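You operate a simulated robot arm through the tools that you are given. There is no shell and no other tool. Be economical: measure what you need, move in short steps, check, and stop when the job is done.

The job below is to be done with a simulated two-armed robot. You get a single attempt, and the scene is never put back.

TASK
Wipe up the spill on the table top with the orange towel there and put it back.
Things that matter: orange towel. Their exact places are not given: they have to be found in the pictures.

The check looks at the end state, three seconds after you hand in, the way a careful person would. Anything else that was tipped, shoved, dropped, spilled or broken makes it a failure. Flat cloth is picked up by pressing the open fingertips on it (5 to 10 N) and closing them slowly along it; thin cloth reads only 2 to 8 mm in the jaws.

THE ROBOT
Two 7-joint arms with two-finger parallel grippers on one trunk, on a base that drives. Base frame: it is fixed to the floor where the robot stands at the start and does not move with it; the origin is under the middle of the robot, x ahead of it, y to its left, z up. Readings come in cm, rad, newtons and seconds.
The left shoulder is at the start at [7, 18.7, 124], the right one opposite. Payload 3.91 kg a hand.
The tool frame of a hand sits at the grasp point between the pads (the TCP): z along the fingers, y along the line on which they close. The tips reach 3 cm beyond it. Largest opening 11 cm; finger width 2, thickness 1; the body of the gripper, 4.8 by 11.2 cm, starts 5.5 cm behind the TCP.
Orientation is that of the tool frame in the base frame, as [roll, pitch, yaw] about the fixed x, y, z axes, in that order (R = Rz(yaw) Ry(pitch) Rx(roll)). With the fingers straight down and closing along the base's y, the tool's x points along the base's -x, its y along +y and its z along -z.

THE INTERFACE
- The arms move only by the tool play_rows. It takes "left_plan", "right_plan" or both (then of equal length, played together; a hand with none holds still); each is a list of rows, each a list of 7 numbers: the finger opening in cm, from 0 to 11, then the shift along the tool's x, y, z in units of 250 mm (1.0 is 250 mm), then the turn, a rotation vector about the tool's x, y, z in units of 180 degrees (1.0 is 180 degrees). In form: [[jaw, x, y, z, ax, ay, az], ...]. A call has 1 to 10 rows; each row is the pose to reach, as a shift and turn from the pose commanded when the call began, along the tool's axes at that moment. A call with a number of a shift or a turn outside -1 to 1 is refused whole. Rows are played at 5 a second. More than 5 cm and 0.15 rad between two rows, or a gripper value outside its range, and nothing of the call is played. Where a pose cannot be reached the arm comes as near as it can. A force on the tool above 40 N (or 10 N above the force at the start of the call, whichever is more), or a blocked arm, ends the call early, and 0.2 s more pass. The fingers move at their own pace (about 7.2 cm/s each) and stop on an object; they squeeze with about 38 N. The grip force told is the motor's: it shows also when the fingers shut on nothing. Time passes only in rows, and 0.2 s behind the last, so rows that repeat a pose let the fingers close. The reply holds the time, the measured pose of the TCP, the force on the tool along the base axes, the opening and the grip force, in the units named above and with some noise, with the torque about the TCP (base axes, N m) and any sound that the robot's microphone picked up.
- Cameras (640 x 400 px; columns grow to the right, rows downward): "scene" is now at [11.39, -5.3, 145.85]; the picture's right is [-0.64, -0.76, -0.00], its down [-0.50, 0.42, -0.75] and it looks along [0.58, -0.49, -0.66] (base axes); focal length 259 px, centre (320, 200). "left" rides on the left gripper at [7.3, -1.7, -10.3] in its tool frame; the picture's right is [0.23, 0.97, 0.00], its down [-0.76, 0.18, -0.62] and it looks along [-0.61, 0.14, 0.78] (tool axes); focal length 222 px, centre (320, 200). "right" rides on the right gripper at [7.2, 1.7, -10.3] in its tool frame; the picture's right is [-0.23, 0.97, 0.00], its down [-0.76, -0.18, -0.62] and it looks along [-0.61, -0.14, 0.78] (tool axes); focal length 222 px, centre (320, 200).
- grab_frame(camera): a new picture of that camera. No time passes.
- raise_lower(by): slides the trunk up (or, below 0, down) by that many cm; the arms and the scene camera ride with it, the base frame stays. It gives what a move gives, with no picture.
- roll_base(legs): drives the robot by 1 to 6 legs, each [ahead, turn to the left] in cm and rad, along the robot's own axes; the way and the turn of a leg run together, so that a leg with both is an arc; at most 150 cm and 3.142 rad a leg. The arms and the cameras ride along, it lands a little off, and it stops where it bumps. It gives what a move gives.
- pan_tilt(pan, tilt): turns the head with the scene camera to pan (to the left, within 1.501 rad either way) and tilt (down, from -0.506 to 1.204), counted from straight ahead of the robot. It gives what a move gives.
- probe_pixels(camera, pixels): for up to 12 pixels [column, row] of the newest picture of that camera ("zoom" is the newest enlarged one), the place [x, y, z] in the base frame of the surface seen there, good to about 0.2 cm. No time passes.
- zoom(camera, box): a new picture of the part [left, top, right, bottom] of that camera's present view, enlarged. No time passes.
- close_job(): hands the job in; it is judged then, once.

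Go step by step. Measure first, check grasps and placings, and put right what went wrong. The budget is 80 turns and 62 pictures, counting those below and the enlarged ones. Unless the task says otherwise, let go and move clear before handing in, and close with one line.

The tools are called after "Request:" by a JSON object that holds its "op" and its "data". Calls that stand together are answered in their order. play_rows: Moves the arms, as the interface text tells. Its arguments: {"type":"object","properties":{"left_plan":{"type":"array","items":{"type":"array","items":{"type":"number"}}},"right_plan":{"type":"array","items":{"type":"array","items":{"type":"number"}}}},"required":[]} The other tools are called the same way: raise_lower (by) slides the trunk up or down; roll_base (legs) drives the base; pan_tilt (pan, tilt) turns the head that bears the scene camera; grab_frame (camera) takes a picture; probe_pixels (camera, pixels) gives the place of the surface under pixels of a picture; zoom (camera, box) takes an enlarged picture of a part of a camera's view; close_job () hands the job in.

At the start:

```text
clock: 0.0
left_tcp_pos: [44.93, -8.66, 121.68]
left_ee_rot: [3.141, -0.002, -3.14]
left_force: [0.0, 0.6, 0.6]
left_torque: [0.02, -0.02, 0.04]
left_gripper_width: 10.99
left_gripper_force: 0.0
right_tcp_pos: [33.0, -46.93, 119.89]
right_ee_rot: [-3.141, -0.001, 3.141]
right_force: [-0.3, 0.7, 0.4]
right_torque: [-0.01, 0.01, -0.04]
right_gripper_width: 10.99
right_gripper_force: 0.0
trunk travel left (down, up): [-75.0, 19.0]
robot x, y, heading: [0.15, -0.07, -0.005]
head pan, tilt: [-0.7, 0.717]
```

scene: 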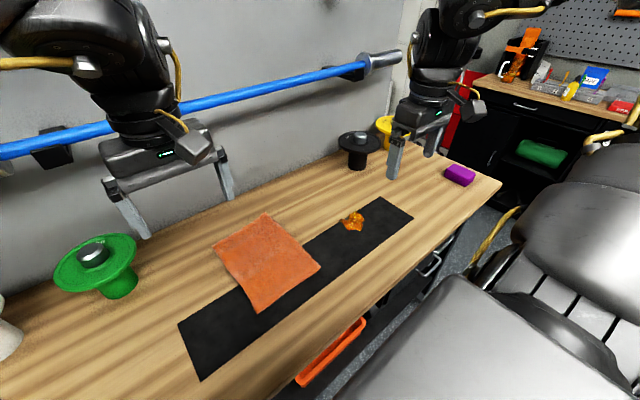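
right: 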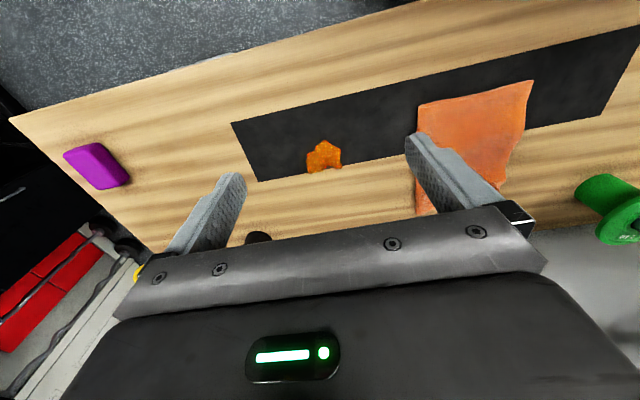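
left: 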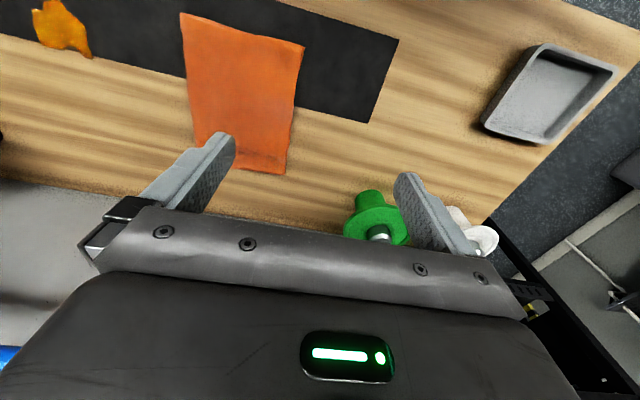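

The scene shows the orange towel around (265,260), lying partly on a black mat, and an amber spill at about (353,221). I'll measure both first.

Request:
{"op": "probe_pixels", "data": {"camera": "scene", "pixels": [[265, 213], [214, 247], [258, 312], [320, 268], [265, 260], [353, 221], [345, 224], [362, 218], [180, 325], [382, 198], [413, 216], [201, 379]]}}

Request:
{"op": "zoom", "data": {"camera": "scene", "box": [190, 170, 430, 320]}}

```text
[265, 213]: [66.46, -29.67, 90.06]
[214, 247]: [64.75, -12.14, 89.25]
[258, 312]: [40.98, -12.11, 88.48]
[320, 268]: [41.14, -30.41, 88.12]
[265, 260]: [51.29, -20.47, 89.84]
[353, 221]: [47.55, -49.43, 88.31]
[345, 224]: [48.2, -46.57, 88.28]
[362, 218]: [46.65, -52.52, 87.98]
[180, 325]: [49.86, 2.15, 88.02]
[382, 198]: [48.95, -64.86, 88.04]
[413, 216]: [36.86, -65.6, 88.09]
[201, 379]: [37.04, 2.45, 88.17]
```

```text
2.67 times, centred on (310, 245) of scene
```

zoom: 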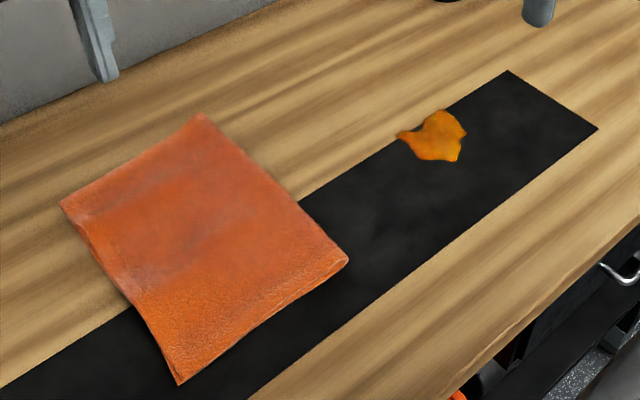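

The mat probes at about z 88, but the text says 83.7. I'll check the wood and the spill's extent in the zoom.

Request:
{"op": "probe_pixels", "data": {"camera": "zoom", "pixels": [[300, 150], [500, 230], [400, 135], [435, 112], [466, 133], [452, 161], [415, 155], [430, 135], [200, 250], [160, 330], [340, 262], [180, 380]]}}

Request:
{"op": "grab_frame", "data": {"camera": "right"}}

```text
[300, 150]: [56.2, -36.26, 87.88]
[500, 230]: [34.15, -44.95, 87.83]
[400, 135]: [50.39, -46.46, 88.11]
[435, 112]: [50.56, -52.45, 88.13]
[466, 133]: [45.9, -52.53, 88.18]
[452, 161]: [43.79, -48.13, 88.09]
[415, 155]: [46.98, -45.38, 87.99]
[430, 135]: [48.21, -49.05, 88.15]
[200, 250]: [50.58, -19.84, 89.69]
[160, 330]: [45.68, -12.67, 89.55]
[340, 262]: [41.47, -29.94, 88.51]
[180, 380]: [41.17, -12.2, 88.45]
```

```text
57 pictures are left
```

right: 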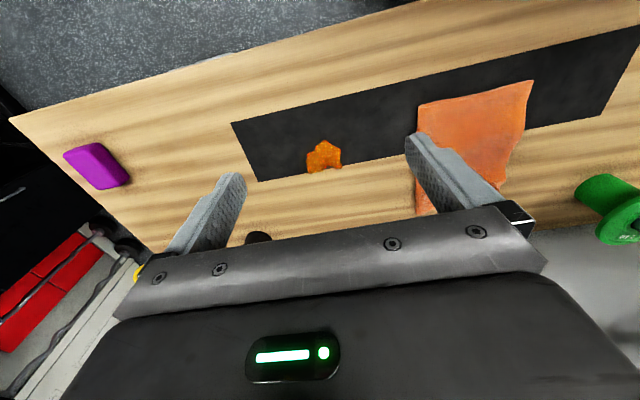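

The table top is at z≈88. The spill covers x 43.8–50.6, y −52.5…−45.4, and the towel covers x 41–66, y −30…−12. I'll move the left hand aside and bring the right hand over the towel's −y edge.

Request:
{"op": "play_rows", "data": {"right_plan": [[6, -0.09, 0.09, 0.08, 0, 0, 0], [6, -0.18, 0.18, 0.16, 0, 0, 0], [6, -0.27, 0.27, 0.24, 0, 0, 0], [6, -0.36, 0.36, 0.32, 0, 0, 0], [6, -0.45, 0.45, 0.4, 0, 0, 0], [6, -0.54, 0.54, 0.48, 0, 0, 0], [6, -0.63, 0.63, 0.56, 0, 0, 0], [6, -0.73, 0.73, 0.66, 0, 0, 0], [6, -0.82, 0.81, 0.75, 0, 0, 0], [6, -0.82, 0.81, 0.75, 0, 0, 0]], "left_plan": [[11, 0.03, 0.1, 0, 0, 0, 0], [11, 0.06, 0.2, 0, 0, 0, 0], [11, 0.09, 0.3, 0, 0, 0, 0], [11, 0.12, 0.4, 0, 0, 0, 0], [11, 0.15, 0.5, 0, 0, 0, 0], [11, 0.18, 0.6, 0, 0, 0, 0], [11, 0.21, 0.7, 0, 0, 0, 0], [11, 0.24, 0.8, 0, 0, 0, 0], [11, 0.27, 0.9, 0, 0, 0, 0], [11, 0.27, 0.9, 0, 0, 0, 0]]}}

Request:
{"op": "pan_tilt", "data": {"pan": -0.6, "tilt": 0.75}}

Request:
{"op": "grab_frame", "data": {"camera": "right"}}

Request:
{"op": "grab_frame", "data": {"camera": "scene"}}

```text
clock: 2.2
left_tcp_pos: [38.15, 13.86, 121.58]
left_ee_rot: [3.14, 0.0, -3.14]
left_force: [0.1, 0.5, 0.7]
left_torque: [0.01, 0.02, 0.0]
left_gripper_width: 10.99
left_gripper_force: 0.1
right_tcp_pos: [52.78, -27.52, 101.57]
right_ee_rot: [3.139, 0.002, 3.141]
right_force: [0.2, -0.1, 0.4]
right_torque: [0.0, -0.02, 0.02]
right_gripper_width: 6.01
right_gripper_force: 0.1
right hand out of reach, approached as far as the arm can: row 9, 10
trunk travel left (down, up): [-75.0, 19.0]
robot x, y, heading: [0.09, 0.0, -0.001]
head pan, tilt: [-0.7, 0.717]
```

```text
clock: 2.9
left_tcp_pos: [38.23, 13.96, 121.64]
left_ee_rot: [-3.14, -0.001, 3.141]
left_force: [-1.0, 0.3, 0.4]
left_torque: [0.03, 0.01, -0.01]
left_gripper_width: 11.0
left_gripper_force: 0.1
right_tcp_pos: [52.94, -27.55, 101.59]
right_ee_rot: [3.138, 0.002, -3.141]
right_force: [-1.4, 0.4, -0.4]
right_torque: [0.0, 0.0, 0.02]
right_gripper_width: 6.03
right_gripper_force: 0.0
trunk travel left (down, up): [-75.0, 19.0]
robot x, y, heading: [-0.27, -0.33, -0.0]
head pan, tilt: [-0.6, 0.75]
```

```text
56 pictures are left
```

right: 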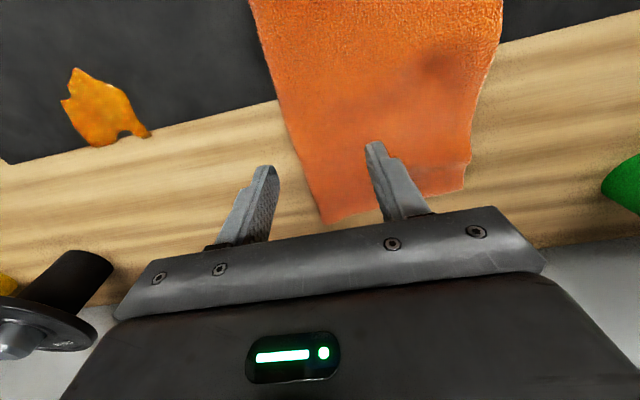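

```text
55 pictures are left
```

scene: 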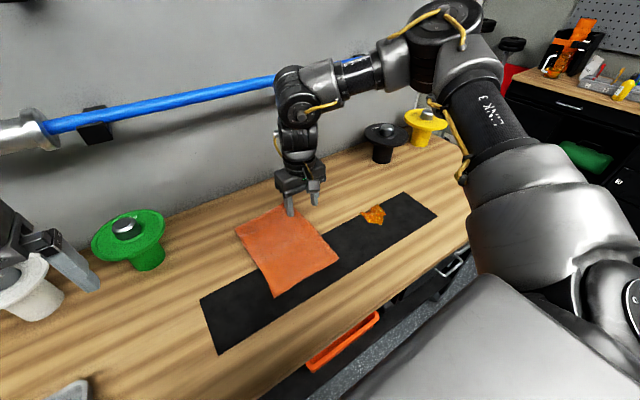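

The right hand stopped about 1 cm short of its row, but it's nearly in place with the fingers straddling the towel's −y edge. I'll measure that edge exactly from the wrist picture.

Request:
{"op": "probe_pixels", "data": {"camera": "right", "pixels": [[250, 5], [275, 75], [300, 145], [325, 220], [410, 100], [310, 100], [440, 150], [465, 185], [80, 70], [145, 133], [65, 105], [120, 100]]}}

Request:
{"op": "probe_pixels", "data": {"camera": "scene", "pixels": [[290, 215], [307, 205], [280, 185], [455, 245], [400, 310], [147, 250], [340, 258], [272, 296], [236, 230]]}}

```text
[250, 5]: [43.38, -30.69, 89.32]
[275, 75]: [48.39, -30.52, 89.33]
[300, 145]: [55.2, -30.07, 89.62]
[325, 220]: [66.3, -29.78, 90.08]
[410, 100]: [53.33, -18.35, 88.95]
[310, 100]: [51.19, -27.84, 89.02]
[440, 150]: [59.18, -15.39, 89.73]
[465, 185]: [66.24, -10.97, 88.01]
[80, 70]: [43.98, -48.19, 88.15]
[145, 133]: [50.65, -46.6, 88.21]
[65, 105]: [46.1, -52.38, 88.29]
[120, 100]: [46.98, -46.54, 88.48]
```

```text
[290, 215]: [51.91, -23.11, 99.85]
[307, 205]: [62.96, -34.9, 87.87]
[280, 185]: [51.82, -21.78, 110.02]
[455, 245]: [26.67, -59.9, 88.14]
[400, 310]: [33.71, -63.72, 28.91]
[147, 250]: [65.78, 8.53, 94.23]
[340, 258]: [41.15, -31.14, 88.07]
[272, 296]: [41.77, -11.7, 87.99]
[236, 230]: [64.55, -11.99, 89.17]
```

The −y edge is at y≈−30 and the cloth top is at z≈89–89.5. I'll shift to y≈−26 and descend to just above the cloth.

Request:
{"op": "play_rows", "data": {"right_plan": [[5, 0.03, 0.04, 0.08, 0, 0, 0], [5, 0.05, 0.04, 0.16, 0, 0, 0], [5, 0.05, 0.04, 0.24, 0, 0, 0], [5, 0.05, 0.04, 0.3, 0, 0, 0], [5, 0.05, 0.04, 0.3, 0, 0, 0]]}}

```text
clock: 4.1
left_tcp_pos: [38.35, 13.98, 121.52]
left_ee_rot: [-3.14, -0.001, 3.141]
left_force: [0.9, -0.2, 0.0]
left_torque: [-0.02, -0.03, -0.02]
left_gripper_width: 10.99
left_gripper_force: 0.0
right_tcp_pos: [50.25, -28.72, 96.2]
right_ee_rot: [3.14, 0.001, 3.141]
right_force: [0.5, -0.4, 0.2]
right_torque: [-0.02, 0.0, -0.02]
right_gripper_width: 5.02
right_gripper_force: 0.1
right hand out of reach, approached as far as the arm can: row 1, 2, 3, 4, 5
trunk travel left (down, up): [-75.0, 19.0]
robot x, y, heading: [-0.02, 0.03, -0.005]
head pan, tilt: [-0.6, 0.75]
```

The right arm is limited by its stretch, because its shoulder sits high. I'll lift the hand, lower the trunk 15 cm, and try again.

Request:
{"op": "play_rows", "data": {"right_plan": [[5, 0.05, 0, -0.15, 0, 0, 0], [5, 0.05, 0, -0.33, 0, 0, 0], [5, 0.05, 0, -0.5, 0, 0, 0], [5, 0.05, 0, -0.68, 0, 0, 0], [5, 0.05, 0, -0.86, 0, 0, 0], [5, 0.05, 0, -0.86, 0, 0, 0]]}}

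Request:
{"op": "raise_lower", "data": {"by": -12}}

Request:
{"op": "grab_frame", "data": {"camera": "scene"}}

```text
clock: 5.5
left_tcp_pos: [38.34, 13.91, 121.45]
left_ee_rot: [3.141, -0.001, -3.141]
left_force: [0.5, 0.3, 0.5]
left_torque: [0.01, 0.04, 0.01]
left_gripper_width: 11.01
left_gripper_force: 0.1
right_tcp_pos: [48.7, -28.47, 117.9]
right_ee_rot: [-3.141, -0.002, -3.142]
right_force: [0.2, 0.1, -1.3]
right_torque: [0.01, 0.02, 0.04]
right_gripper_width: 5.0
right_gripper_force: 0.1
trunk travel left (down, up): [-75.0, 19.0]
robot x, y, heading: [0.01, -0.06, 0.0]
head pan, tilt: [-0.6, 0.75]
```

```text
clock: 7.0
left_tcp_pos: [38.18, 13.99, 109.68]
left_ee_rot: [-3.141, 0.0, 3.141]
left_force: [0.3, -1.4, -0.4]
left_torque: [0.01, -0.02, 0.0]
left_gripper_width: 11.0
left_gripper_force: 0.1
right_tcp_pos: [48.73, -28.56, 105.94]
right_ee_rot: [-3.141, 0.001, -3.141]
right_force: [0.0, 1.0, -0.5]
right_torque: [0.02, 0.0, 0.0]
right_gripper_width: 5.01
right_gripper_force: 0.1
trunk travel left (down, up): [-63.0, 31.0]
robot x, y, heading: [-0.12, -0.26, 0.001]
head pan, tilt: [-0.6, 0.75]
```

```text
54 pictures are left
```

scene: 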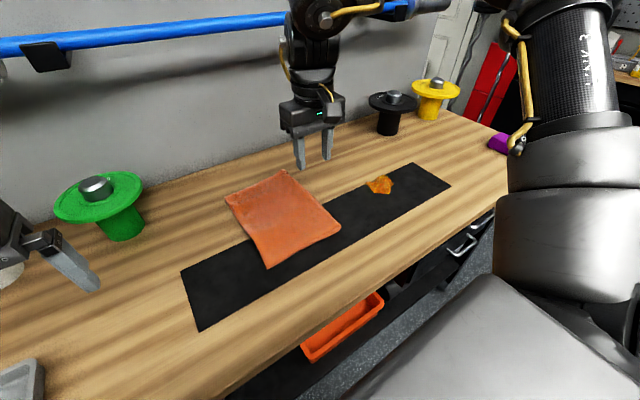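

The scene is undisturbed. I'll go for the pre-grasp point again.

Request:
{"op": "play_rows", "data": {"right_plan": [[5, -0.04, 0.03, 0.12, 0, 0, 0], [5, -0.08, 0.07, 0.25, 0, 0, 0], [5, -0.13, 0.1, 0.36, 0, 0, 0], [5, -0.13, 0.1, 0.46, 0, 0, 0], [5, -0.13, 0.1, 0.46, 0, 0, 0]]}}

Request:
{"op": "grab_frame", "data": {"camera": "right"}}

```text
clock: 8.2
left_tcp_pos: [38.21, 13.89, 109.52]
left_ee_rot: [-3.142, -0.001, -3.141]
left_force: [-0.6, -0.6, 0.1]
left_torque: [0.0, 0.02, 0.0]
left_gripper_width: 10.99
left_gripper_force: 0.1
right_tcp_pos: [51.78, -25.97, 94.34]
right_ee_rot: [-3.141, 0.0, 3.141]
right_force: [-0.2, 0.9, 0.1]
right_torque: [0.0, -0.01, -0.02]
right_gripper_width: 4.99
right_gripper_force: 0.1
trunk travel left (down, up): [-63.0, 31.0]
robot x, y, heading: [-0.03, 0.21, -0.001]
head pan, tilt: [-0.6, 0.75]
```

```text
53 pictures are left
```

right: 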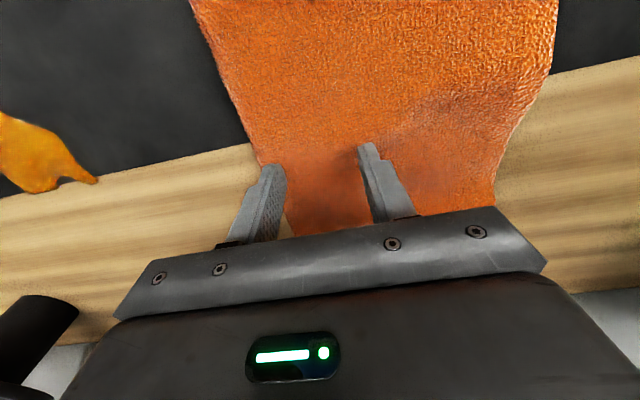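

Both fingers are near the cloth, with the left one close to the edge at (270,170). I'll shift 0.8 cm inward and press down in small steps.

Request:
{"op": "play_rows", "data": {"right_plan": [[5, 0, 0.03, 0.02, 0, 0, 0], [5, 0, 0.03, 0.06, 0, 0, 0], [5, 0, 0.03, 0.08, 0, 0, 0], [5, 0, 0.03, 0.1, 0, 0, 0], [5, 0, 0.03, 0.1, 0, 0, 0]]}}

```text
clock: 9.4
left_tcp_pos: [38.2, 13.94, 109.55]
left_ee_rot: [-3.141, -0.002, -3.141]
left_force: [0.0, 0.1, 0.0]
left_torque: [0.03, 0.03, -0.02]
left_gripper_width: 11.0
left_gripper_force: 0.1
right_tcp_pos: [51.71, -25.7, 91.98]
right_ee_rot: [3.137, 0.001, 3.14]
right_force: [0.6, 0.8, 0.9]
right_torque: [-0.01, -0.02, -0.01]
right_gripper_width: 4.98
right_gripper_force: 0.1
right hand out of reach, approached as far as the arm can: row 3, 4, 5
trunk travel left (down, up): [-63.0, 31.0]
robot x, y, heading: [0.25, -0.16, 0.0]
head pan, tilt: [-0.6, 0.75]
```

The arm is at its reach limit again just above the cloth. I'll lift both hands and lower the trunk another 14 cm.

Request:
{"op": "play_rows", "data": {"right_plan": [[5, 0, 0, -0.18, 0, 0, 0], [5, 0, 0, -0.36, 0, 0, 0], [5, 0, 0, -0.54, 0, 0, 0], [5, 0.05, 0, -0.7, 0, 0, 0], [5, 0.05, 0, -0.7, 0, 0, 0]], "left_plan": [[11, 0, 0, -0.18, 0, 0, 0], [11, 0, 0, -0.36, 0, 0, 0], [11, 0, 0, -0.54, 0, 0, 0], [11, 0, 0, -0.7, 0, 0, 0], [11, 0, 0, -0.7, 0, 0, 0]]}}

Request:
{"op": "raise_lower", "data": {"by": -14}}

Request:
{"op": "grab_frame", "data": {"camera": "scene"}}

```text
clock: 10.6
left_tcp_pos: [37.81, 11.25, 123.77]
left_ee_rot: [-3.141, -0.001, -3.14]
left_force: [0.5, -0.2, 0.7]
left_torque: [0.04, -0.02, -0.02]
left_gripper_width: 11.01
left_gripper_force: 0.0
left hand out of reach, approached as far as the arm can: row 3, 4, 5
right_tcp_pos: [48.95, -26.9, 108.51]
right_ee_rot: [3.139, 0.002, 3.141]
right_force: [-0.3, -1.1, -0.5]
right_torque: [0.0, 0.03, 0.0]
right_gripper_width: 5.01
right_gripper_force: 0.2
right hand out of reach, approached as far as the arm can: row 3, 4, 5
trunk travel left (down, up): [-63.0, 31.0]
robot x, y, heading: [0.39, -0.13, 0.002]
head pan, tilt: [-0.6, 0.75]
```

```text
clock: 12.2
left_tcp_pos: [37.92, 11.35, 109.73]
left_ee_rot: [-3.141, -0.003, -3.141]
left_force: [-0.6, 0.2, 0.2]
left_torque: [-0.02, 0.0, -0.01]
left_gripper_width: 11.02
left_gripper_force: 0.0
right_tcp_pos: [49.1, -26.86, 94.64]
right_ee_rot: [3.137, 0.003, -3.14]
right_force: [0.5, 0.6, -1.0]
right_torque: [0.0, 0.02, -0.01]
right_gripper_width: 5.0
right_gripper_force: 0.0
trunk travel left (down, up): [-49.0, 45.0]
robot x, y, heading: [0.18, -0.11, -0.003]
head pan, tilt: [-0.6, 0.75]
```

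```text
52 pictures are left
```

scene: 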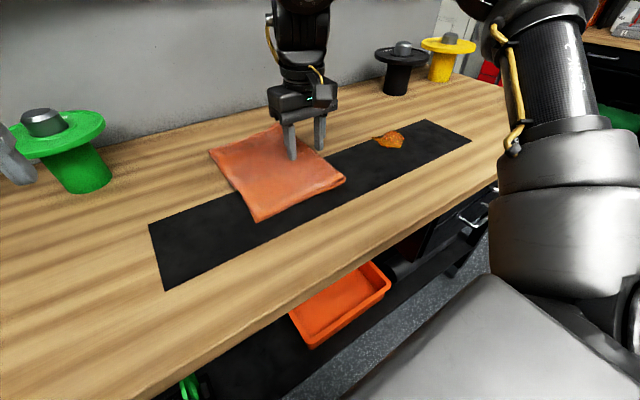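

The tips are at z≈91.6, still above the cloth, and nothing was disturbed. With the trunk lower I'll slide over the edge zone and press down.

Request:
{"op": "play_rows", "data": {"right_plan": [[5, -0.05, 0.03, 0.02, 0, 0, 0], [5, -0.1, 0.05, 0.04, 0, 0, 0], [5, -0.1, 0.05, 0.07, 0, 0, 0], [5, -0.1, 0.05, 0.1, 0, 0, 0], [5, -0.1, 0.05, 0.1, 0, 0, 0]]}}

```text
clock: 13.4
left_tcp_pos: [37.93, 11.2, 109.75]
left_ee_rot: [-3.139, 0.0, -3.14]
left_force: [-0.4, 0.6, -0.6]
left_torque: [0.01, -0.02, -0.01]
left_gripper_width: 10.97
left_gripper_force: 0.0
right_tcp_pos: [50.65, -26.39, 91.64]
right_ee_rot: [3.135, 0.006, -3.141]
right_force: [-1.3, -0.9, 8.4]
right_torque: [-0.12, 0.03, 0.01]
right_gripper_width: 4.99
right_gripper_force: 0.0
right hand out of reach, approached as far as the arm can: row 1, 2, 3, 4, 5
trunk travel left (down, up): [-49.0, 45.0]
robot x, y, heading: [0.07, 0.06, -0.004]
head pan, tilt: [-0.6, 0.75]
```

Contact at 8.4 N. I'll close slowly along the cloth.

Request:
{"op": "play_rows", "data": {"right_plan": [[4.5, 0, 0, 0, 0, 0, 0], [4, 0, 0, 0, 0, 0, 0], [3.5, 0, 0, 0, 0, 0, 0], [3, 0, 0, 0, 0, 0, 0], [2.4, 0, 0, 0, 0, 0, 0], [1.8, 0, 0, 0, 0, 0, 0], [1.2, 0, 0, 0, 0, 0, 0], [0.6, 0, 0, 0, 0, 0, 0], [0, 0, 0, 0, 0, 0, 0], [0, 0, 0, 0, 0, 0, 0]]}}

Request:
{"op": "grab_frame", "data": {"camera": "right"}}

```text
clock: 15.6
left_tcp_pos: [37.83, 11.29, 109.87]
left_ee_rot: [-3.14, 0.002, -3.139]
left_force: [0.3, 0.6, 0.7]
left_torque: [0.0, 0.01, 0.0]
left_gripper_width: 11.01
left_gripper_force: 0.0
right_tcp_pos: [50.68, -26.4, 91.7]
right_ee_rot: [3.134, 0.006, -3.14]
right_force: [0.2, -1.6, 12.6]
right_torque: [-0.11, -0.01, 0.02]
right_gripper_width: 0.86
right_gripper_force: 38.1
trunk travel left (down, up): [-49.0, 45.0]
robot x, y, heading: [0.01, -0.24, 0.002]
head pan, tilt: [-0.6, 0.75]
```

```text
51 pictures are left
```

right: 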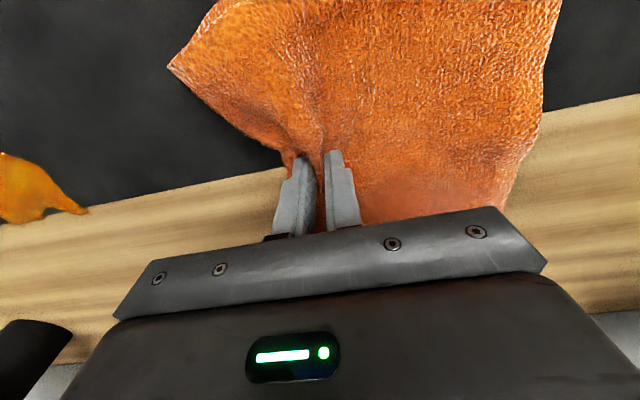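

The cloth is gripped at 8.6 mm. I'll drag it slowly towards −y, over the spill, with the towel trailing.

Request:
{"op": "play_rows", "data": {"right_plan": [[0, 0.015, -0.06, -0.008, 0, 0, 0], [0, 0.03, -0.14, -0.008, 0, 0, 0], [0, 0.045, -0.22, -0.008, 0, 0, 0], [0, 0.06, -0.3, -0.008, 0, 0, 0], [0, 0.08, -0.38, -0.008, 0, 0, 0], [0, 0.1, -0.46, -0.008, 0, 0, 0], [0, 0.12, -0.54, -0.008, 0, 0, 0], [0, 0.14, -0.6, -0.008, 0, 0, 0], [0, 0.14, -0.6, -0.008, 0, 0, 0]]}}

Request:
{"op": "grab_frame", "data": {"camera": "scene"}}

```text
clock: 17.6
left_tcp_pos: [37.93, 11.18, 109.78]
left_ee_rot: [-3.138, 0.0, -3.141]
left_force: [-0.8, -0.4, -0.1]
left_torque: [0.01, -0.01, -0.02]
left_gripper_width: 10.98
left_gripper_force: 0.2
right_tcp_pos: [47.09, -41.53, 91.71]
right_ee_rot: [3.141, 0.004, 3.141]
right_force: [0.2, 0.7, 7.5]
right_torque: [-0.03, 0.01, 0.05]
right_gripper_width: 0.8
right_gripper_force: 37.8
trunk travel left (down, up): [-49.0, 45.0]
robot x, y, heading: [-0.22, 0.04, 0.002]
head pan, tilt: [-0.6, 0.75]
```

```text
50 pictures are left
```

scene: 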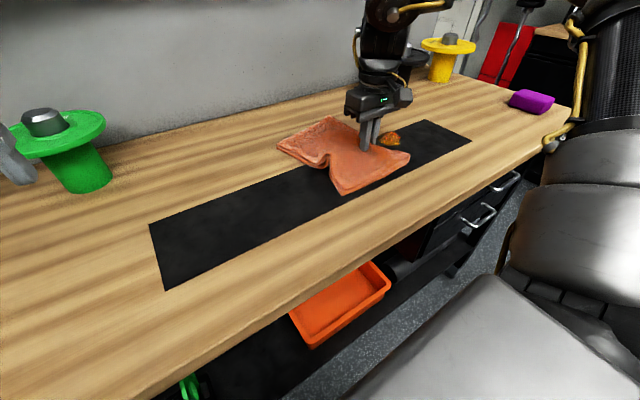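

The towel drags flat and the mat hasn't moved. I'll now wipe across the spill in strokes.

Request:
{"op": "play_rows", "data": {"right_plan": [[0, 0, -0.1, 0, 0, 0, 0], [0, 0, -0.2, 0, 0, 0, 0], [0, 0, -0.3, 0, 0, 0, 0], [0, 0, -0.4, 0, 0, 0, 0], [0, 0, -0.5, 0, 0, 0, 0], [0, 0, -0.58, 0, 0, 0, 0], [0, 0.06, -0.58, 0, 0, 0, 0], [0, 0.12, -0.56, 0, 0, 0, 0], [0, 0.12, -0.48, 0, 0, 0, 0], [0, 0.12, -0.4, 0, 0, 0, 0]]}}

Request:
{"op": "grab_frame", "data": {"camera": "scene"}}

```text
clock: 19.8
left_tcp_pos: [37.9, 11.29, 109.75]
left_ee_rot: [-3.14, 0.001, -3.139]
left_force: [1.3, -0.1, -1.3]
left_torque: [0.03, 0.0, 0.01]
left_gripper_width: 11.0
left_gripper_force: 0.0
right_tcp_pos: [43.94, -51.35, 91.63]
right_ee_rot: [3.141, 0.002, 3.139]
right_force: [0.1, -2.0, 6.8]
right_torque: [-0.12, 0.01, 0.06]
right_gripper_width: 0.8
right_gripper_force: 37.8
trunk travel left (down, up): [-49.0, 45.0]
robot x, y, heading: [-0.14, -0.01, 0.0]
head pan, tilt: [-0.6, 0.75]
```

```text
49 pictures are left
```

scene: 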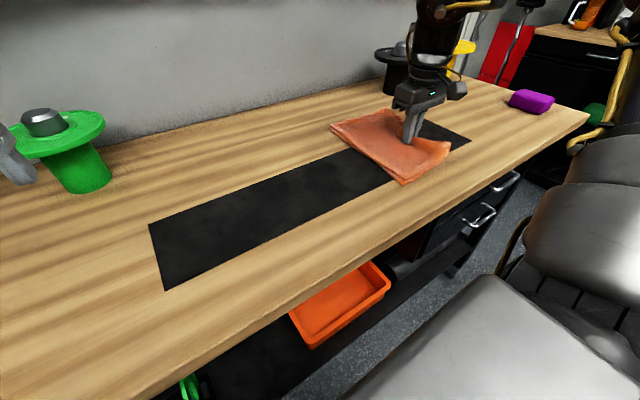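

The cloth now covers the spill area. I'll do more strokes over the rest of its width.

Request:
{"op": "play_rows", "data": {"right_plan": [[0, 0, 0.12, 0, 0, 0, 0], [0, 0, 0.26, 0, 0, 0, 0], [0, -0.12, 0.28, 0, 0, 0, 0], [0, -0.25, 0.28, 0, 0, 0, 0], [0, -0.25, 0.16, 0, 0, 0, 0], [0, -0.25, 0.04, 0, 0, 0, 0], [0, -0.25, -0.08, 0, 0, 0, 0], [0, -0.14, -0.12, 0, 0, 0, 0], [0, -0.14, 0.04, 0, 0, 0, 0], [0, -0.14, 0.2, 0, 0, 0, 0]]}}

Request:
{"op": "play_rows", "data": {"right_plan": [[0, 0.1, -0.08, 0, 0, 0, 0], [0, 0.14, -0.22, 0, 0, 0, 0], [0, 0.06, -0.34, 0, 0, 0, 0], [0, -0.06, -0.34, 0, 0, 0, 0], [0, -0.12, -0.2, 0, 0, 0, 0], [0, -0.06, -0.08, 0, 0, 0, 0], [0, 0, -0.2, 0, 0, 0, 0], [0, 0, -0.34, 0, 0, 0, 0], [0, 0, -0.48, 0, 0, 0, 0], [0, 0, -0.56, 0, 0, 0, 0]]}}

Request:
{"op": "grab_frame", "data": {"camera": "scene"}}

Request:
{"op": "grab_frame", "data": {"camera": "right"}}

```text
clock: 22.0
left_tcp_pos: [37.83, 11.26, 109.68]
left_ee_rot: [-3.14, 0.0, -3.139]
left_force: [-0.2, -1.1, -0.9]
left_torque: [0.02, 0.0, -0.01]
left_gripper_width: 10.99
left_gripper_force: 0.0
right_tcp_pos: [47.39, -46.35, 91.91]
right_ee_rot: [3.139, 0.003, 3.142]
right_force: [1.7, -0.9, 1.6]
right_torque: [-0.03, -0.04, 0.04]
right_gripper_width: 0.78
right_gripper_force: 38.3
trunk travel left (down, up): [-49.0, 45.0]
robot x, y, heading: [-0.23, 0.02, 0.001]
head pan, tilt: [-0.6, 0.75]
```

```text
clock: 24.2
left_tcp_pos: [37.96, 11.33, 109.68]
left_ee_rot: [-3.14, -0.002, -3.14]
left_force: [0.1, -0.1, -0.4]
left_torque: [0.0, 0.02, 0.01]
left_gripper_width: 10.99
left_gripper_force: 0.1
right_tcp_pos: [47.39, -60.52, 91.79]
right_ee_rot: [3.138, 0.002, -3.141]
right_force: [0.6, 2.5, 3.5]
right_torque: [0.07, -0.05, 0.07]
right_gripper_width: 0.79
right_gripper_force: 37.9
trunk travel left (down, up): [-49.0, 45.0]
robot x, y, heading: [-0.12, -0.08, -0.001]
head pan, tilt: [-0.6, 0.75]
```

```text
48 pictures are left
```

scene: 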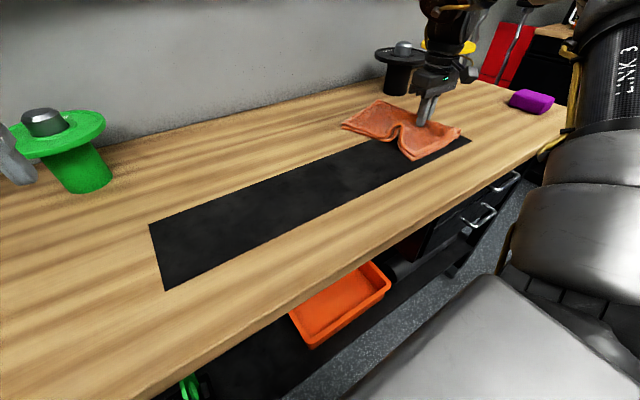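

```text
47 pictures are left
```

right: 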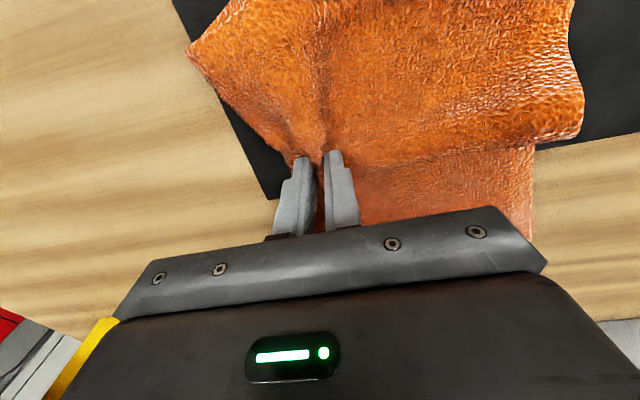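

The wiping strokes are done, so I'll lift the towel to inspect the spot.

Request:
{"op": "play_rows", "data": {"right_plan": [[0, 0, 0.02, -0.12, 0, 0, 0], [0, 0, 0.06, -0.26, 0, 0, 0], [0, 0.02, 0.12, -0.4, 0, 0, 0], [0, 0.04, 0.2, -0.54, 0, 0, 0], [0, 0.06, 0.28, -0.68, 0, 0, 0], [0, 0.06, 0.36, -0.8, 0, 0, 0], [0, 0.06, 0.46, -0.88, 0, 0, 0], [0, 0.06, 0.6, -0.88, 0, 0, 0], [0, 0.06, 0.75, -0.88, 0, 0, 0], [0, 0.06, 0.75, -0.88, 0, 0, 0]]}}

Request:
{"op": "grab_frame", "data": {"camera": "scene"}}

```text
clock: 26.4
left_tcp_pos: [37.89, 11.1, 109.68]
left_ee_rot: [-3.139, -0.004, -3.141]
left_force: [0.0, 0.5, 0.1]
left_torque: [0.02, -0.01, -0.04]
left_gripper_width: 10.97
left_gripper_force: 0.1
right_tcp_pos: [42.74, -42.31, 106.25]
right_ee_rot: [3.138, 0.005, -3.142]
right_force: [0.3, -0.4, -0.4]
right_torque: [0.02, 0.0, 0.05]
right_gripper_width: 0.79
right_gripper_force: 37.7
right hand out of reach, approached as far as the arm can: row 4, 5, 6, 7, 8, 9, 10
trunk travel left (down, up): [-49.0, 45.0]
robot x, y, heading: [-0.19, 0.22, 0.0]
head pan, tilt: [-0.6, 0.75]
```

```text
46 pictures are left
```

scene: 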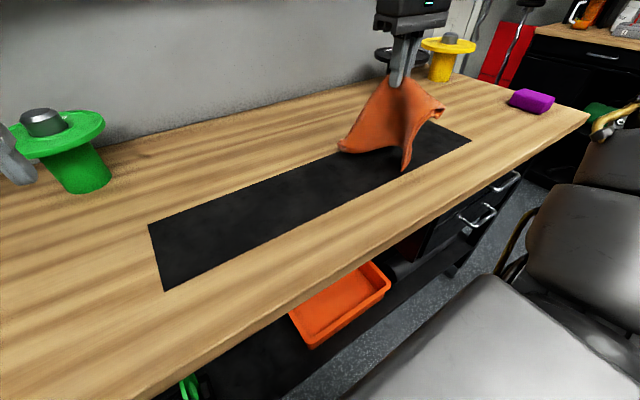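

The arm is at its upward limit, so I'll raise the trunk 10 cm to lift the cloth clear.

Request:
{"op": "raise_lower", "data": {"by": 11}}

Request:
{"op": "grab_frame", "data": {"camera": "scene"}}

```text
clock: 27.9
left_tcp_pos: [37.92, 11.37, 120.62]
left_ee_rot: [-3.14, -0.001, -3.139]
left_force: [0.1, 0.0, 0.3]
left_torque: [-0.01, -0.04, -0.01]
left_gripper_width: 10.98
left_gripper_force: 0.0
right_tcp_pos: [42.73, -42.39, 117.36]
right_ee_rot: [3.136, 0.006, -3.141]
right_force: [-0.2, -0.5, -0.6]
right_torque: [0.03, 0.02, 0.02]
right_gripper_width: 0.78
right_gripper_force: 38.7
trunk travel left (down, up): [-60.0, 34.0]
robot x, y, heading: [-0.15, 0.13, -0.0]
head pan, tilt: [-0.6, 0.75]
```

```text
45 pictures are left
```

scene: 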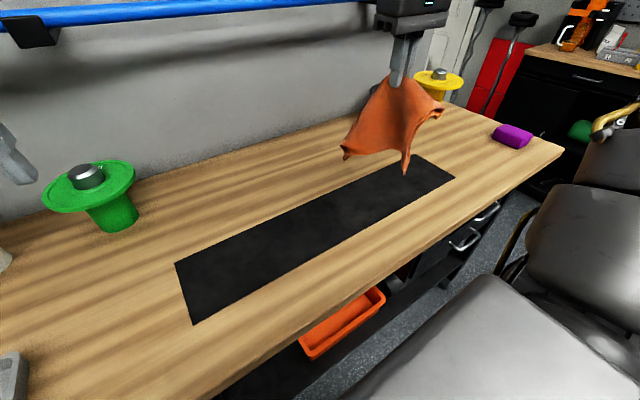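

The visible part of the mat looks clean, but the towel hides some of it. I'll carry the towel to +y to uncover the whole spot.

Request:
{"op": "play_rows", "data": {"right_plan": [[0, 0, 0.1, 0, 0, 0, 0], [0, -0.02, 0.22, 0, 0, 0, 0], [0, -0.04, 0.34, 0, 0, 0, 0], [0, -0.08, 0.46, 0, 0, 0, 0], [0, -0.12, 0.58, 0, 0, 0, 0], [0, -0.16, 0.7, 0, 0, 0, 0], [0, -0.2, 0.82, 0, 0, 0, 0], [0, -0.24, 0.94, 0, 0, 0, 0], [0, -0.24, 0.94, 0, 0, 0, 0]]}}

Request:
{"op": "grab_frame", "data": {"camera": "scene"}}

Request:
{"op": "zoom", "data": {"camera": "scene", "box": [290, 100, 490, 225]}}

```text
clock: 29.9
left_tcp_pos: [37.93, 11.17, 120.61]
left_ee_rot: [-3.14, -0.001, -3.139]
left_force: [-0.2, -0.2, 0.3]
left_torque: [-0.03, 0.01, -0.03]
left_gripper_width: 11.02
left_gripper_force: 0.0
right_tcp_pos: [42.76, -24.96, 112.03]
right_ee_rot: [3.133, 0.007, -3.141]
right_force: [-0.1, 0.2, -1.2]
right_torque: [-0.04, -0.01, 0.07]
right_gripper_width: 0.78
right_gripper_force: 38.1
right hand out of reach, approached as far as the arm can: row 2, 3, 4, 5, 6, 7, 8, 9
trunk travel left (down, up): [-60.0, 34.0]
robot x, y, heading: [0.04, 0.15, 0.003]
head pan, tilt: [-0.6, 0.75]
```

```text
44 pictures are left
```

scene: 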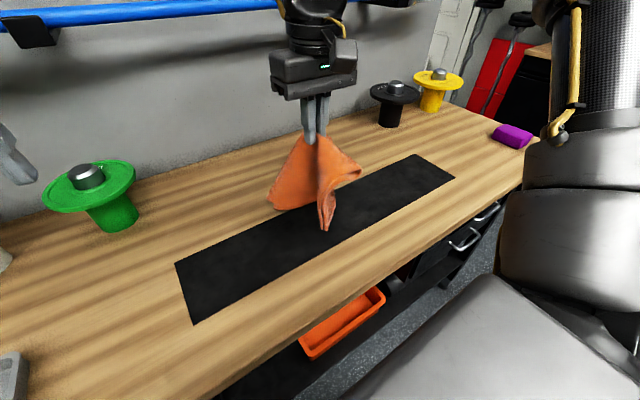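

```text
3.20 times, centred on (390, 162) of scene
```

zoom: 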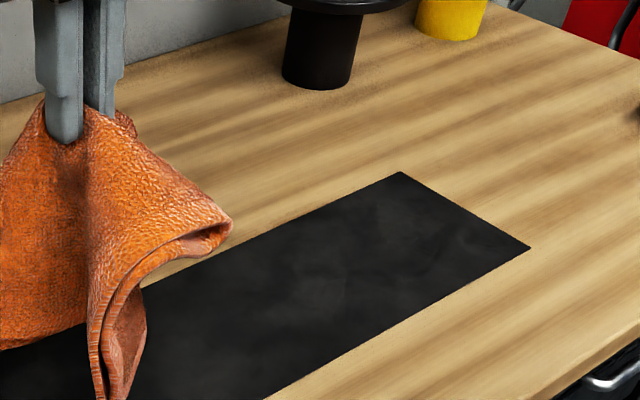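

The spill is gone and the mat is clean in the zoom. The arm can't comfortably reach the towel's place from here, so I'll raise the trunk and turn the robot left, which puts that place in the arm's good zone.

Request:
{"op": "raise_lower", "data": {"by": 8}}

Request:
{"op": "roll_base", "data": {"legs": [[0, 0.3]]}}

Request:
{"op": "pan_tilt", "data": {"pan": -0.8, "tilt": 0.75}}

Request:
{"op": "grab_frame", "data": {"camera": "scene"}}

```text
clock: 31.0
left_tcp_pos: [37.93, 11.23, 128.74]
left_ee_rot: [-3.141, -0.003, -3.14]
left_force: [0.0, 0.9, -0.1]
left_torque: [0.01, 0.01, 0.01]
left_gripper_width: 10.99
left_gripper_force: 0.0
right_tcp_pos: [42.71, -24.95, 120.13]
right_ee_rot: [3.133, 0.006, -3.141]
right_force: [-0.1, -0.2, 0.0]
right_torque: [-0.03, -0.02, 0.07]
right_gripper_width: 0.79
right_gripper_force: 37.7
trunk travel left (down, up): [-68.0, 26.0]
robot x, y, heading: [-0.44, 0.26, -0.003]
head pan, tilt: [-0.6, 0.75]
```

```text
clock: 32.4
left_tcp_pos: [32.87, 22.06, 128.89]
left_ee_rot: [-3.14, -0.002, -2.836]
left_force: [0.0, -0.6, 0.3]
left_torque: [-0.02, -0.02, 0.01]
left_gripper_width: 10.99
left_gripper_force: 0.2
right_tcp_pos: [48.24, -11.2, 120.07]
right_ee_rot: [3.132, 0.009, -2.839]
right_force: [0.0, -1.1, -0.8]
right_torque: [0.03, 0.0, -0.22]
right_gripper_width: 0.73
right_gripper_force: 37.6
trunk travel left (down, up): [-68.0, 26.0]
robot x, y, heading: [0.06, 0.08, 0.3]
head pan, tilt: [-0.6, 0.75]
```

```text
clock: 33.1
left_tcp_pos: [32.88, 22.05, 128.74]
left_ee_rot: [3.142, -0.002, -2.836]
left_force: [-0.8, -0.3, -0.6]
left_torque: [-0.01, -0.02, 0.02]
left_gripper_width: 10.96
left_gripper_force: 0.0
right_tcp_pos: [48.34, -11.08, 120.03]
right_ee_rot: [3.132, 0.007, -2.84]
right_force: [0.1, 0.2, 0.0]
right_torque: [-0.03, 0.0, -0.18]
right_gripper_width: 0.78
right_gripper_force: 38.2
trunk travel left (down, up): [-68.0, 26.0]
robot x, y, heading: [0.13, -0.09, 0.297]
head pan, tilt: [-0.799, 0.75]
```

```text
42 pictures are left
```

scene: 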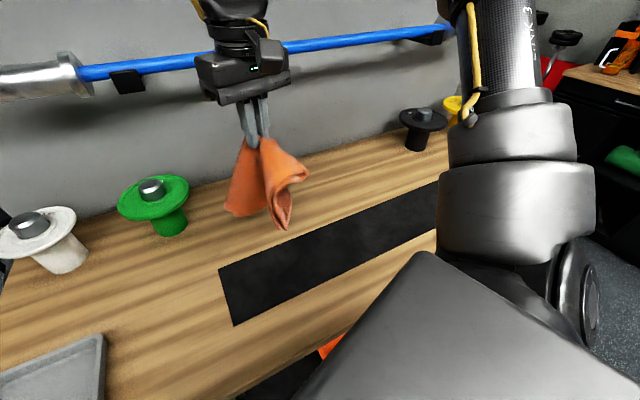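

The turn went cleanly and the towel hangs free. I'll undo the wrist yaw and lower to the lay-down start, near y≈−13.

Request:
{"op": "play_rows", "data": {"right_plan": [[0, -0.02, -0.03, 0.1, 0, 0, 0.024], [0, -0.04, -0.06, 0.2, 0, 0, 0.048], [0, -0.06, -0.08, 0.3, 0, 0, 0.072], [0, -0.08, -0.105, 0.4, 0, 0, 0.0955], [0, -0.08, -0.105, 0.4, 0, 0, 0.0955]]}}

Request:
{"op": "grab_frame", "data": {"camera": "scene"}}

Request:
{"op": "grab_frame", "data": {"camera": "left"}}

```text
clock: 34.3
left_tcp_pos: [33.09, 21.96, 128.73]
left_ee_rot: [3.141, -0.001, -2.836]
left_force: [0.7, 0.4, 1.0]
left_torque: [-0.01, 0.01, 0.02]
left_gripper_width: 10.98
left_gripper_force: 0.1
right_tcp_pos: [53.9, -16.22, 112.22]
right_ee_rot: [3.13, 0.004, -3.141]
right_force: [0.4, 0.2, -0.8]
right_torque: [0.04, 0.0, 0.15]
right_gripper_width: 0.75
right_gripper_force: 38.4
right hand out of reach, approached as far as the arm can: row 2, 3, 4, 5
trunk travel left (down, up): [-68.0, 26.0]
robot x, y, heading: [-0.09, 0.16, 0.302]
head pan, tilt: [-0.799, 0.75]
```

```text
41 pictures are left
```

scene: 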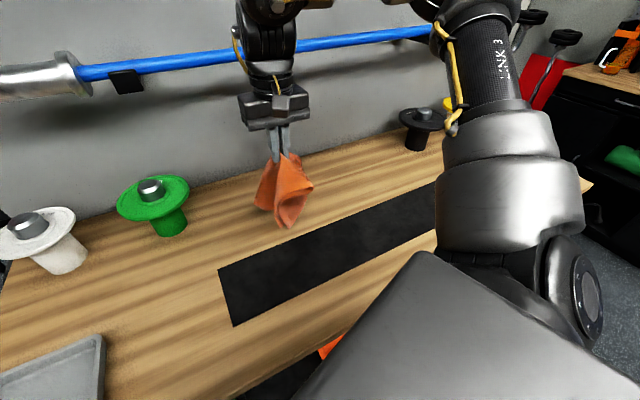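

```text
40 pictures are left
```

left: 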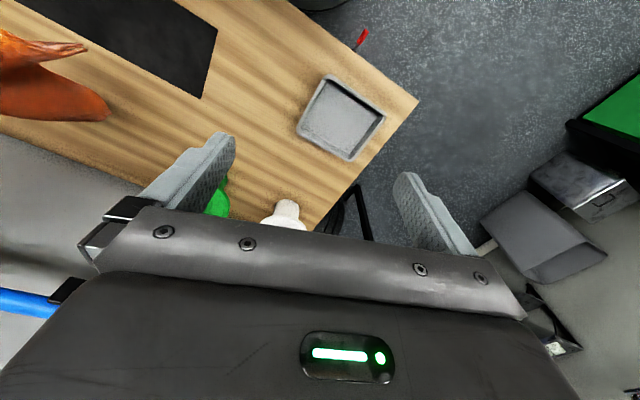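

The hand is at (53.9, −16.2, 112). I'll lower with the trunk so the far edge touches down, then correct x and y.

Request:
{"op": "raise_lower", "data": {"by": -8}}

Request:
{"op": "play_rows", "data": {"right_plan": [[0, 0.06, 0.04, 0, 0, 0, 0], [0, 0.12, 0.12, 0, 0, 0, 0], [0, 0.12, 0.16, 0, 0, 0, 0], [0, 0.12, 0.16, 0, 0, 0, 0]]}}

Request:
{"op": "grab_frame", "data": {"camera": "scene"}}

```text
clock: 35.5
left_tcp_pos: [32.85, 22.1, 120.68]
left_ee_rot: [-3.14, -0.002, -2.837]
left_force: [-0.4, 0.4, 0.2]
left_torque: [0.03, -0.01, -0.02]
left_gripper_width: 11.02
left_gripper_force: 0.1
right_tcp_pos: [53.87, -16.18, 104.24]
right_ee_rot: [3.13, 0.006, -3.139]
right_force: [0.1, -0.4, 0.1]
right_torque: [0.0, -0.02, 0.17]
right_gripper_width: 0.75
right_gripper_force: 37.9
trunk travel left (down, up): [-60.0, 34.0]
robot x, y, heading: [0.07, 0.15, 0.305]
head pan, tilt: [-0.799, 0.75]
```

```text
clock: 36.5
left_tcp_pos: [32.9, 22.05, 120.72]
left_ee_rot: [-3.14, -0.003, -2.837]
left_force: [0.4, -0.4, 0.4]
left_torque: [-0.02, -0.03, -0.01]
left_gripper_width: 11.03
left_gripper_force: 0.0
right_tcp_pos: [53.07, -15.49, 105.61]
right_ee_rot: [3.129, 0.003, -3.138]
right_force: [-0.9, -1.4, -0.1]
right_torque: [0.02, -0.02, 0.17]
right_gripper_width: 0.75
right_gripper_force: 38.1
right hand out of reach, approached as far as the arm can: row 1, 2, 3, 4
trunk travel left (down, up): [-60.0, 34.0]
robot x, y, heading: [0.22, 0.07, 0.306]
head pan, tilt: [-0.799, 0.75]
```

```text
39 pictures are left
```

scene: 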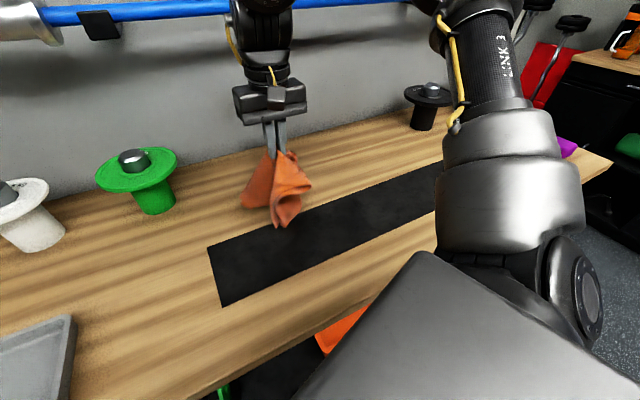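

The towel's lower edge is nearly touching the table. A small extra left turn moves it about 3 cm to +y; then I'll lay it down by moving −y while lowering.

Request:
{"op": "roll_base", "data": {"legs": [[0, 0.06]]}}

Request:
{"op": "play_rows", "data": {"right_plan": [[0, 0.02, -0.06, 0.06, 0, 0, 0.01], [0, 0.03, -0.12, 0.12, 0, 0, 0.02], [0, 0.04, -0.2, 0.2, 0, 0, 0.02], [0, 0.05, -0.28, 0.28, 0, 0, 0.02], [0, 0.05, -0.36, 0.34, 0, 0, 0.02], [0, 0.05, -0.44, 0.4, 0, 0, 0.02], [0, 0.05, -0.44, 0.4, 0, 0, 0.02]]}}

Request:
{"op": "grab_frame", "data": {"camera": "scene"}}

```text
clock: 37.3
left_tcp_pos: [31.61, 23.74, 120.76]
left_ee_rot: [3.141, -0.001, -2.777]
left_force: [-0.5, 0.2, -1.2]
left_torque: [0.04, -0.02, -0.05]
left_gripper_width: 11.03
left_gripper_force: 0.1
right_tcp_pos: [53.96, -12.33, 105.63]
right_ee_rot: [3.128, 0.002, -3.078]
right_force: [-0.5, 0.5, -0.9]
right_torque: [0.03, -0.02, 0.03]
right_gripper_width: 0.77
right_gripper_force: 38.4
trunk travel left (down, up): [-60.0, 34.0]
robot x, y, heading: [0.24, -0.14, 0.362]
head pan, tilt: [-0.799, 0.75]
```

```text
clock: 38.9
left_tcp_pos: [31.49, 24.11, 120.81]
left_ee_rot: [-3.14, -0.001, -2.776]
left_force: [0.8, 1.0, -0.4]
left_torque: [0.01, -0.01, 0.03]
left_gripper_width: 11.01
left_gripper_force: 0.1
right_tcp_pos: [53.56, -23.41, 95.6]
right_ee_rot: [3.132, 0.003, -3.139]
right_force: [0.9, -0.9, -0.1]
right_torque: [0.03, 0.0, 0.19]
right_gripper_width: 0.74
right_gripper_force: 38.0
right hand out of reach, approached as far as the arm can: row 1, 2, 3, 4
trunk travel left (down, up): [-60.0, 34.0]
robot x, y, heading: [0.3, 0.43, 0.364]
head pan, tilt: [-0.799, 0.75]
```

```text
38 pictures are left
```

scene: 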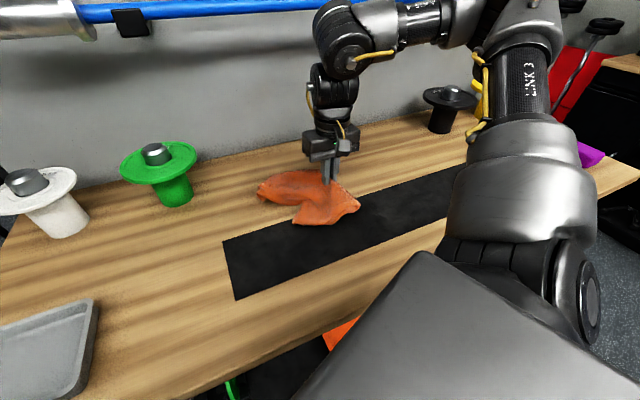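

The reach is good now and the towel is laying out. I'll finish lowering while pulling −y and slightly −x.

Request:
{"op": "play_rows", "data": {"right_plan": [[0, 0.02, -0.05, 0.05, 0, 0, 0], [0, 0.04, -0.1, 0.1, 0, 0, 0], [0, 0.07, -0.15, 0.13, 0, 0, 0], [0, 0.1, -0.2, 0.135, 0, 0, 0], [0, 0.1, -0.2, 0.135, 0, 0, 0]]}}

Request:
{"op": "zoom", "data": {"camera": "scene", "box": [200, 110, 440, 260]}}

Request:
{"op": "grab_frame", "data": {"camera": "right"}}

```text
clock: 40.1
left_tcp_pos: [31.45, 23.99, 120.61]
left_ee_rot: [-3.139, -0.003, -2.778]
left_force: [-0.2, 0.2, 0.5]
left_torque: [-0.04, -0.02, -0.02]
left_gripper_width: 11.02
left_gripper_force: 0.1
right_tcp_pos: [51.08, -28.09, 92.13]
right_ee_rot: [3.131, 0.001, -3.141]
right_force: [-0.4, 0.3, 5.8]
right_torque: [0.06, -0.04, 0.1]
right_gripper_width: 0.79
right_gripper_force: 38.1
trunk travel left (down, up): [-60.0, 34.0]
robot x, y, heading: [-0.02, -0.24, 0.362]
head pan, tilt: [-0.799, 0.75]
```

```text
2.67 times, centred on (320, 185) of scene
```

zoom: 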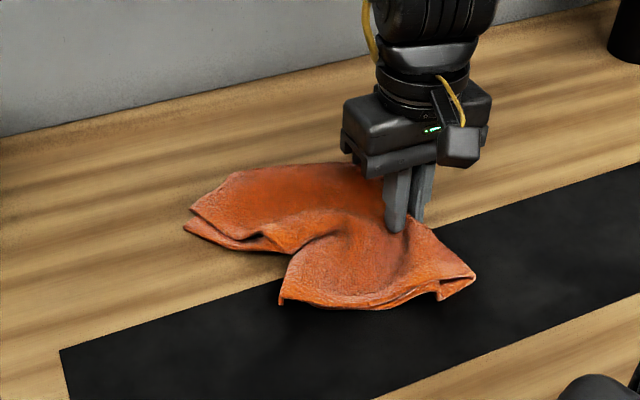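

```text
36 pictures are left
```

right: 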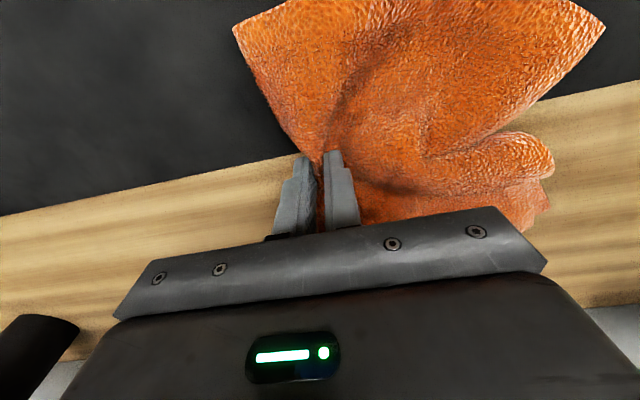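

The towel is laid fairly flat with one fold. I'll open the fingers slowly to spread the pleat back out, then lift clear and look.

Request:
{"op": "play_rows", "data": {"right_plan": [[1.5, 0, 0, 0, 0, 0, 0], [2.5, 0, 0, 0, 0, 0, 0], [3.5, 0, 0, 0, 0, 0, 0], [4.5, 0, 0, 0, 0, 0, 0], [5.5, 0, 0, 0, 0, 0, 0], [5.5, 0, 0, -0.1, 0, 0, 0], [5.5, 0, -0.1, -0.25, 0, 0, 0], [5.5, 0, -0.25, -0.4, 0, 0, 0], [5.5, 0, -0.42, -0.45, 0, 0, 0], [5.5, 0, -0.6, -0.45, 0, 0, 0]]}}

Request:
{"op": "grab_frame", "data": {"camera": "scene"}}

Request:
{"op": "zoom", "data": {"camera": "scene", "box": [200, 110, 440, 260]}}

```text
refused: row 8 steps farther than a row can; nothing moved
```

```text
35 pictures are left
```

scene: 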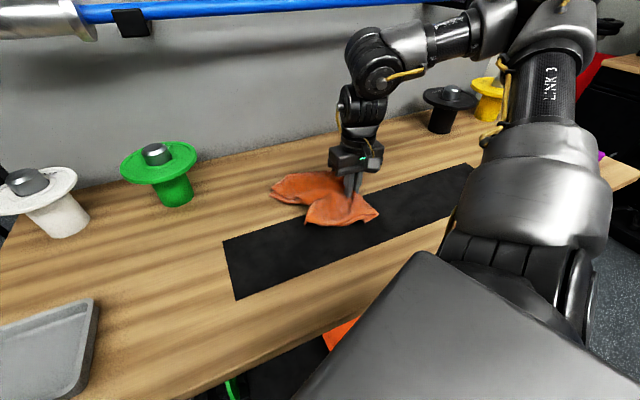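

```text
2.67 times, centred on (320, 185) of scene
```

zoom: 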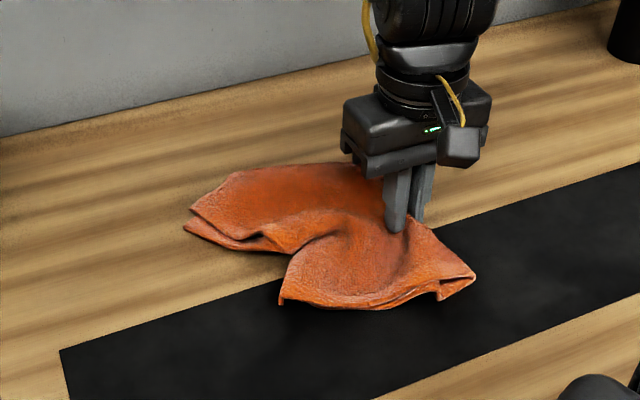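

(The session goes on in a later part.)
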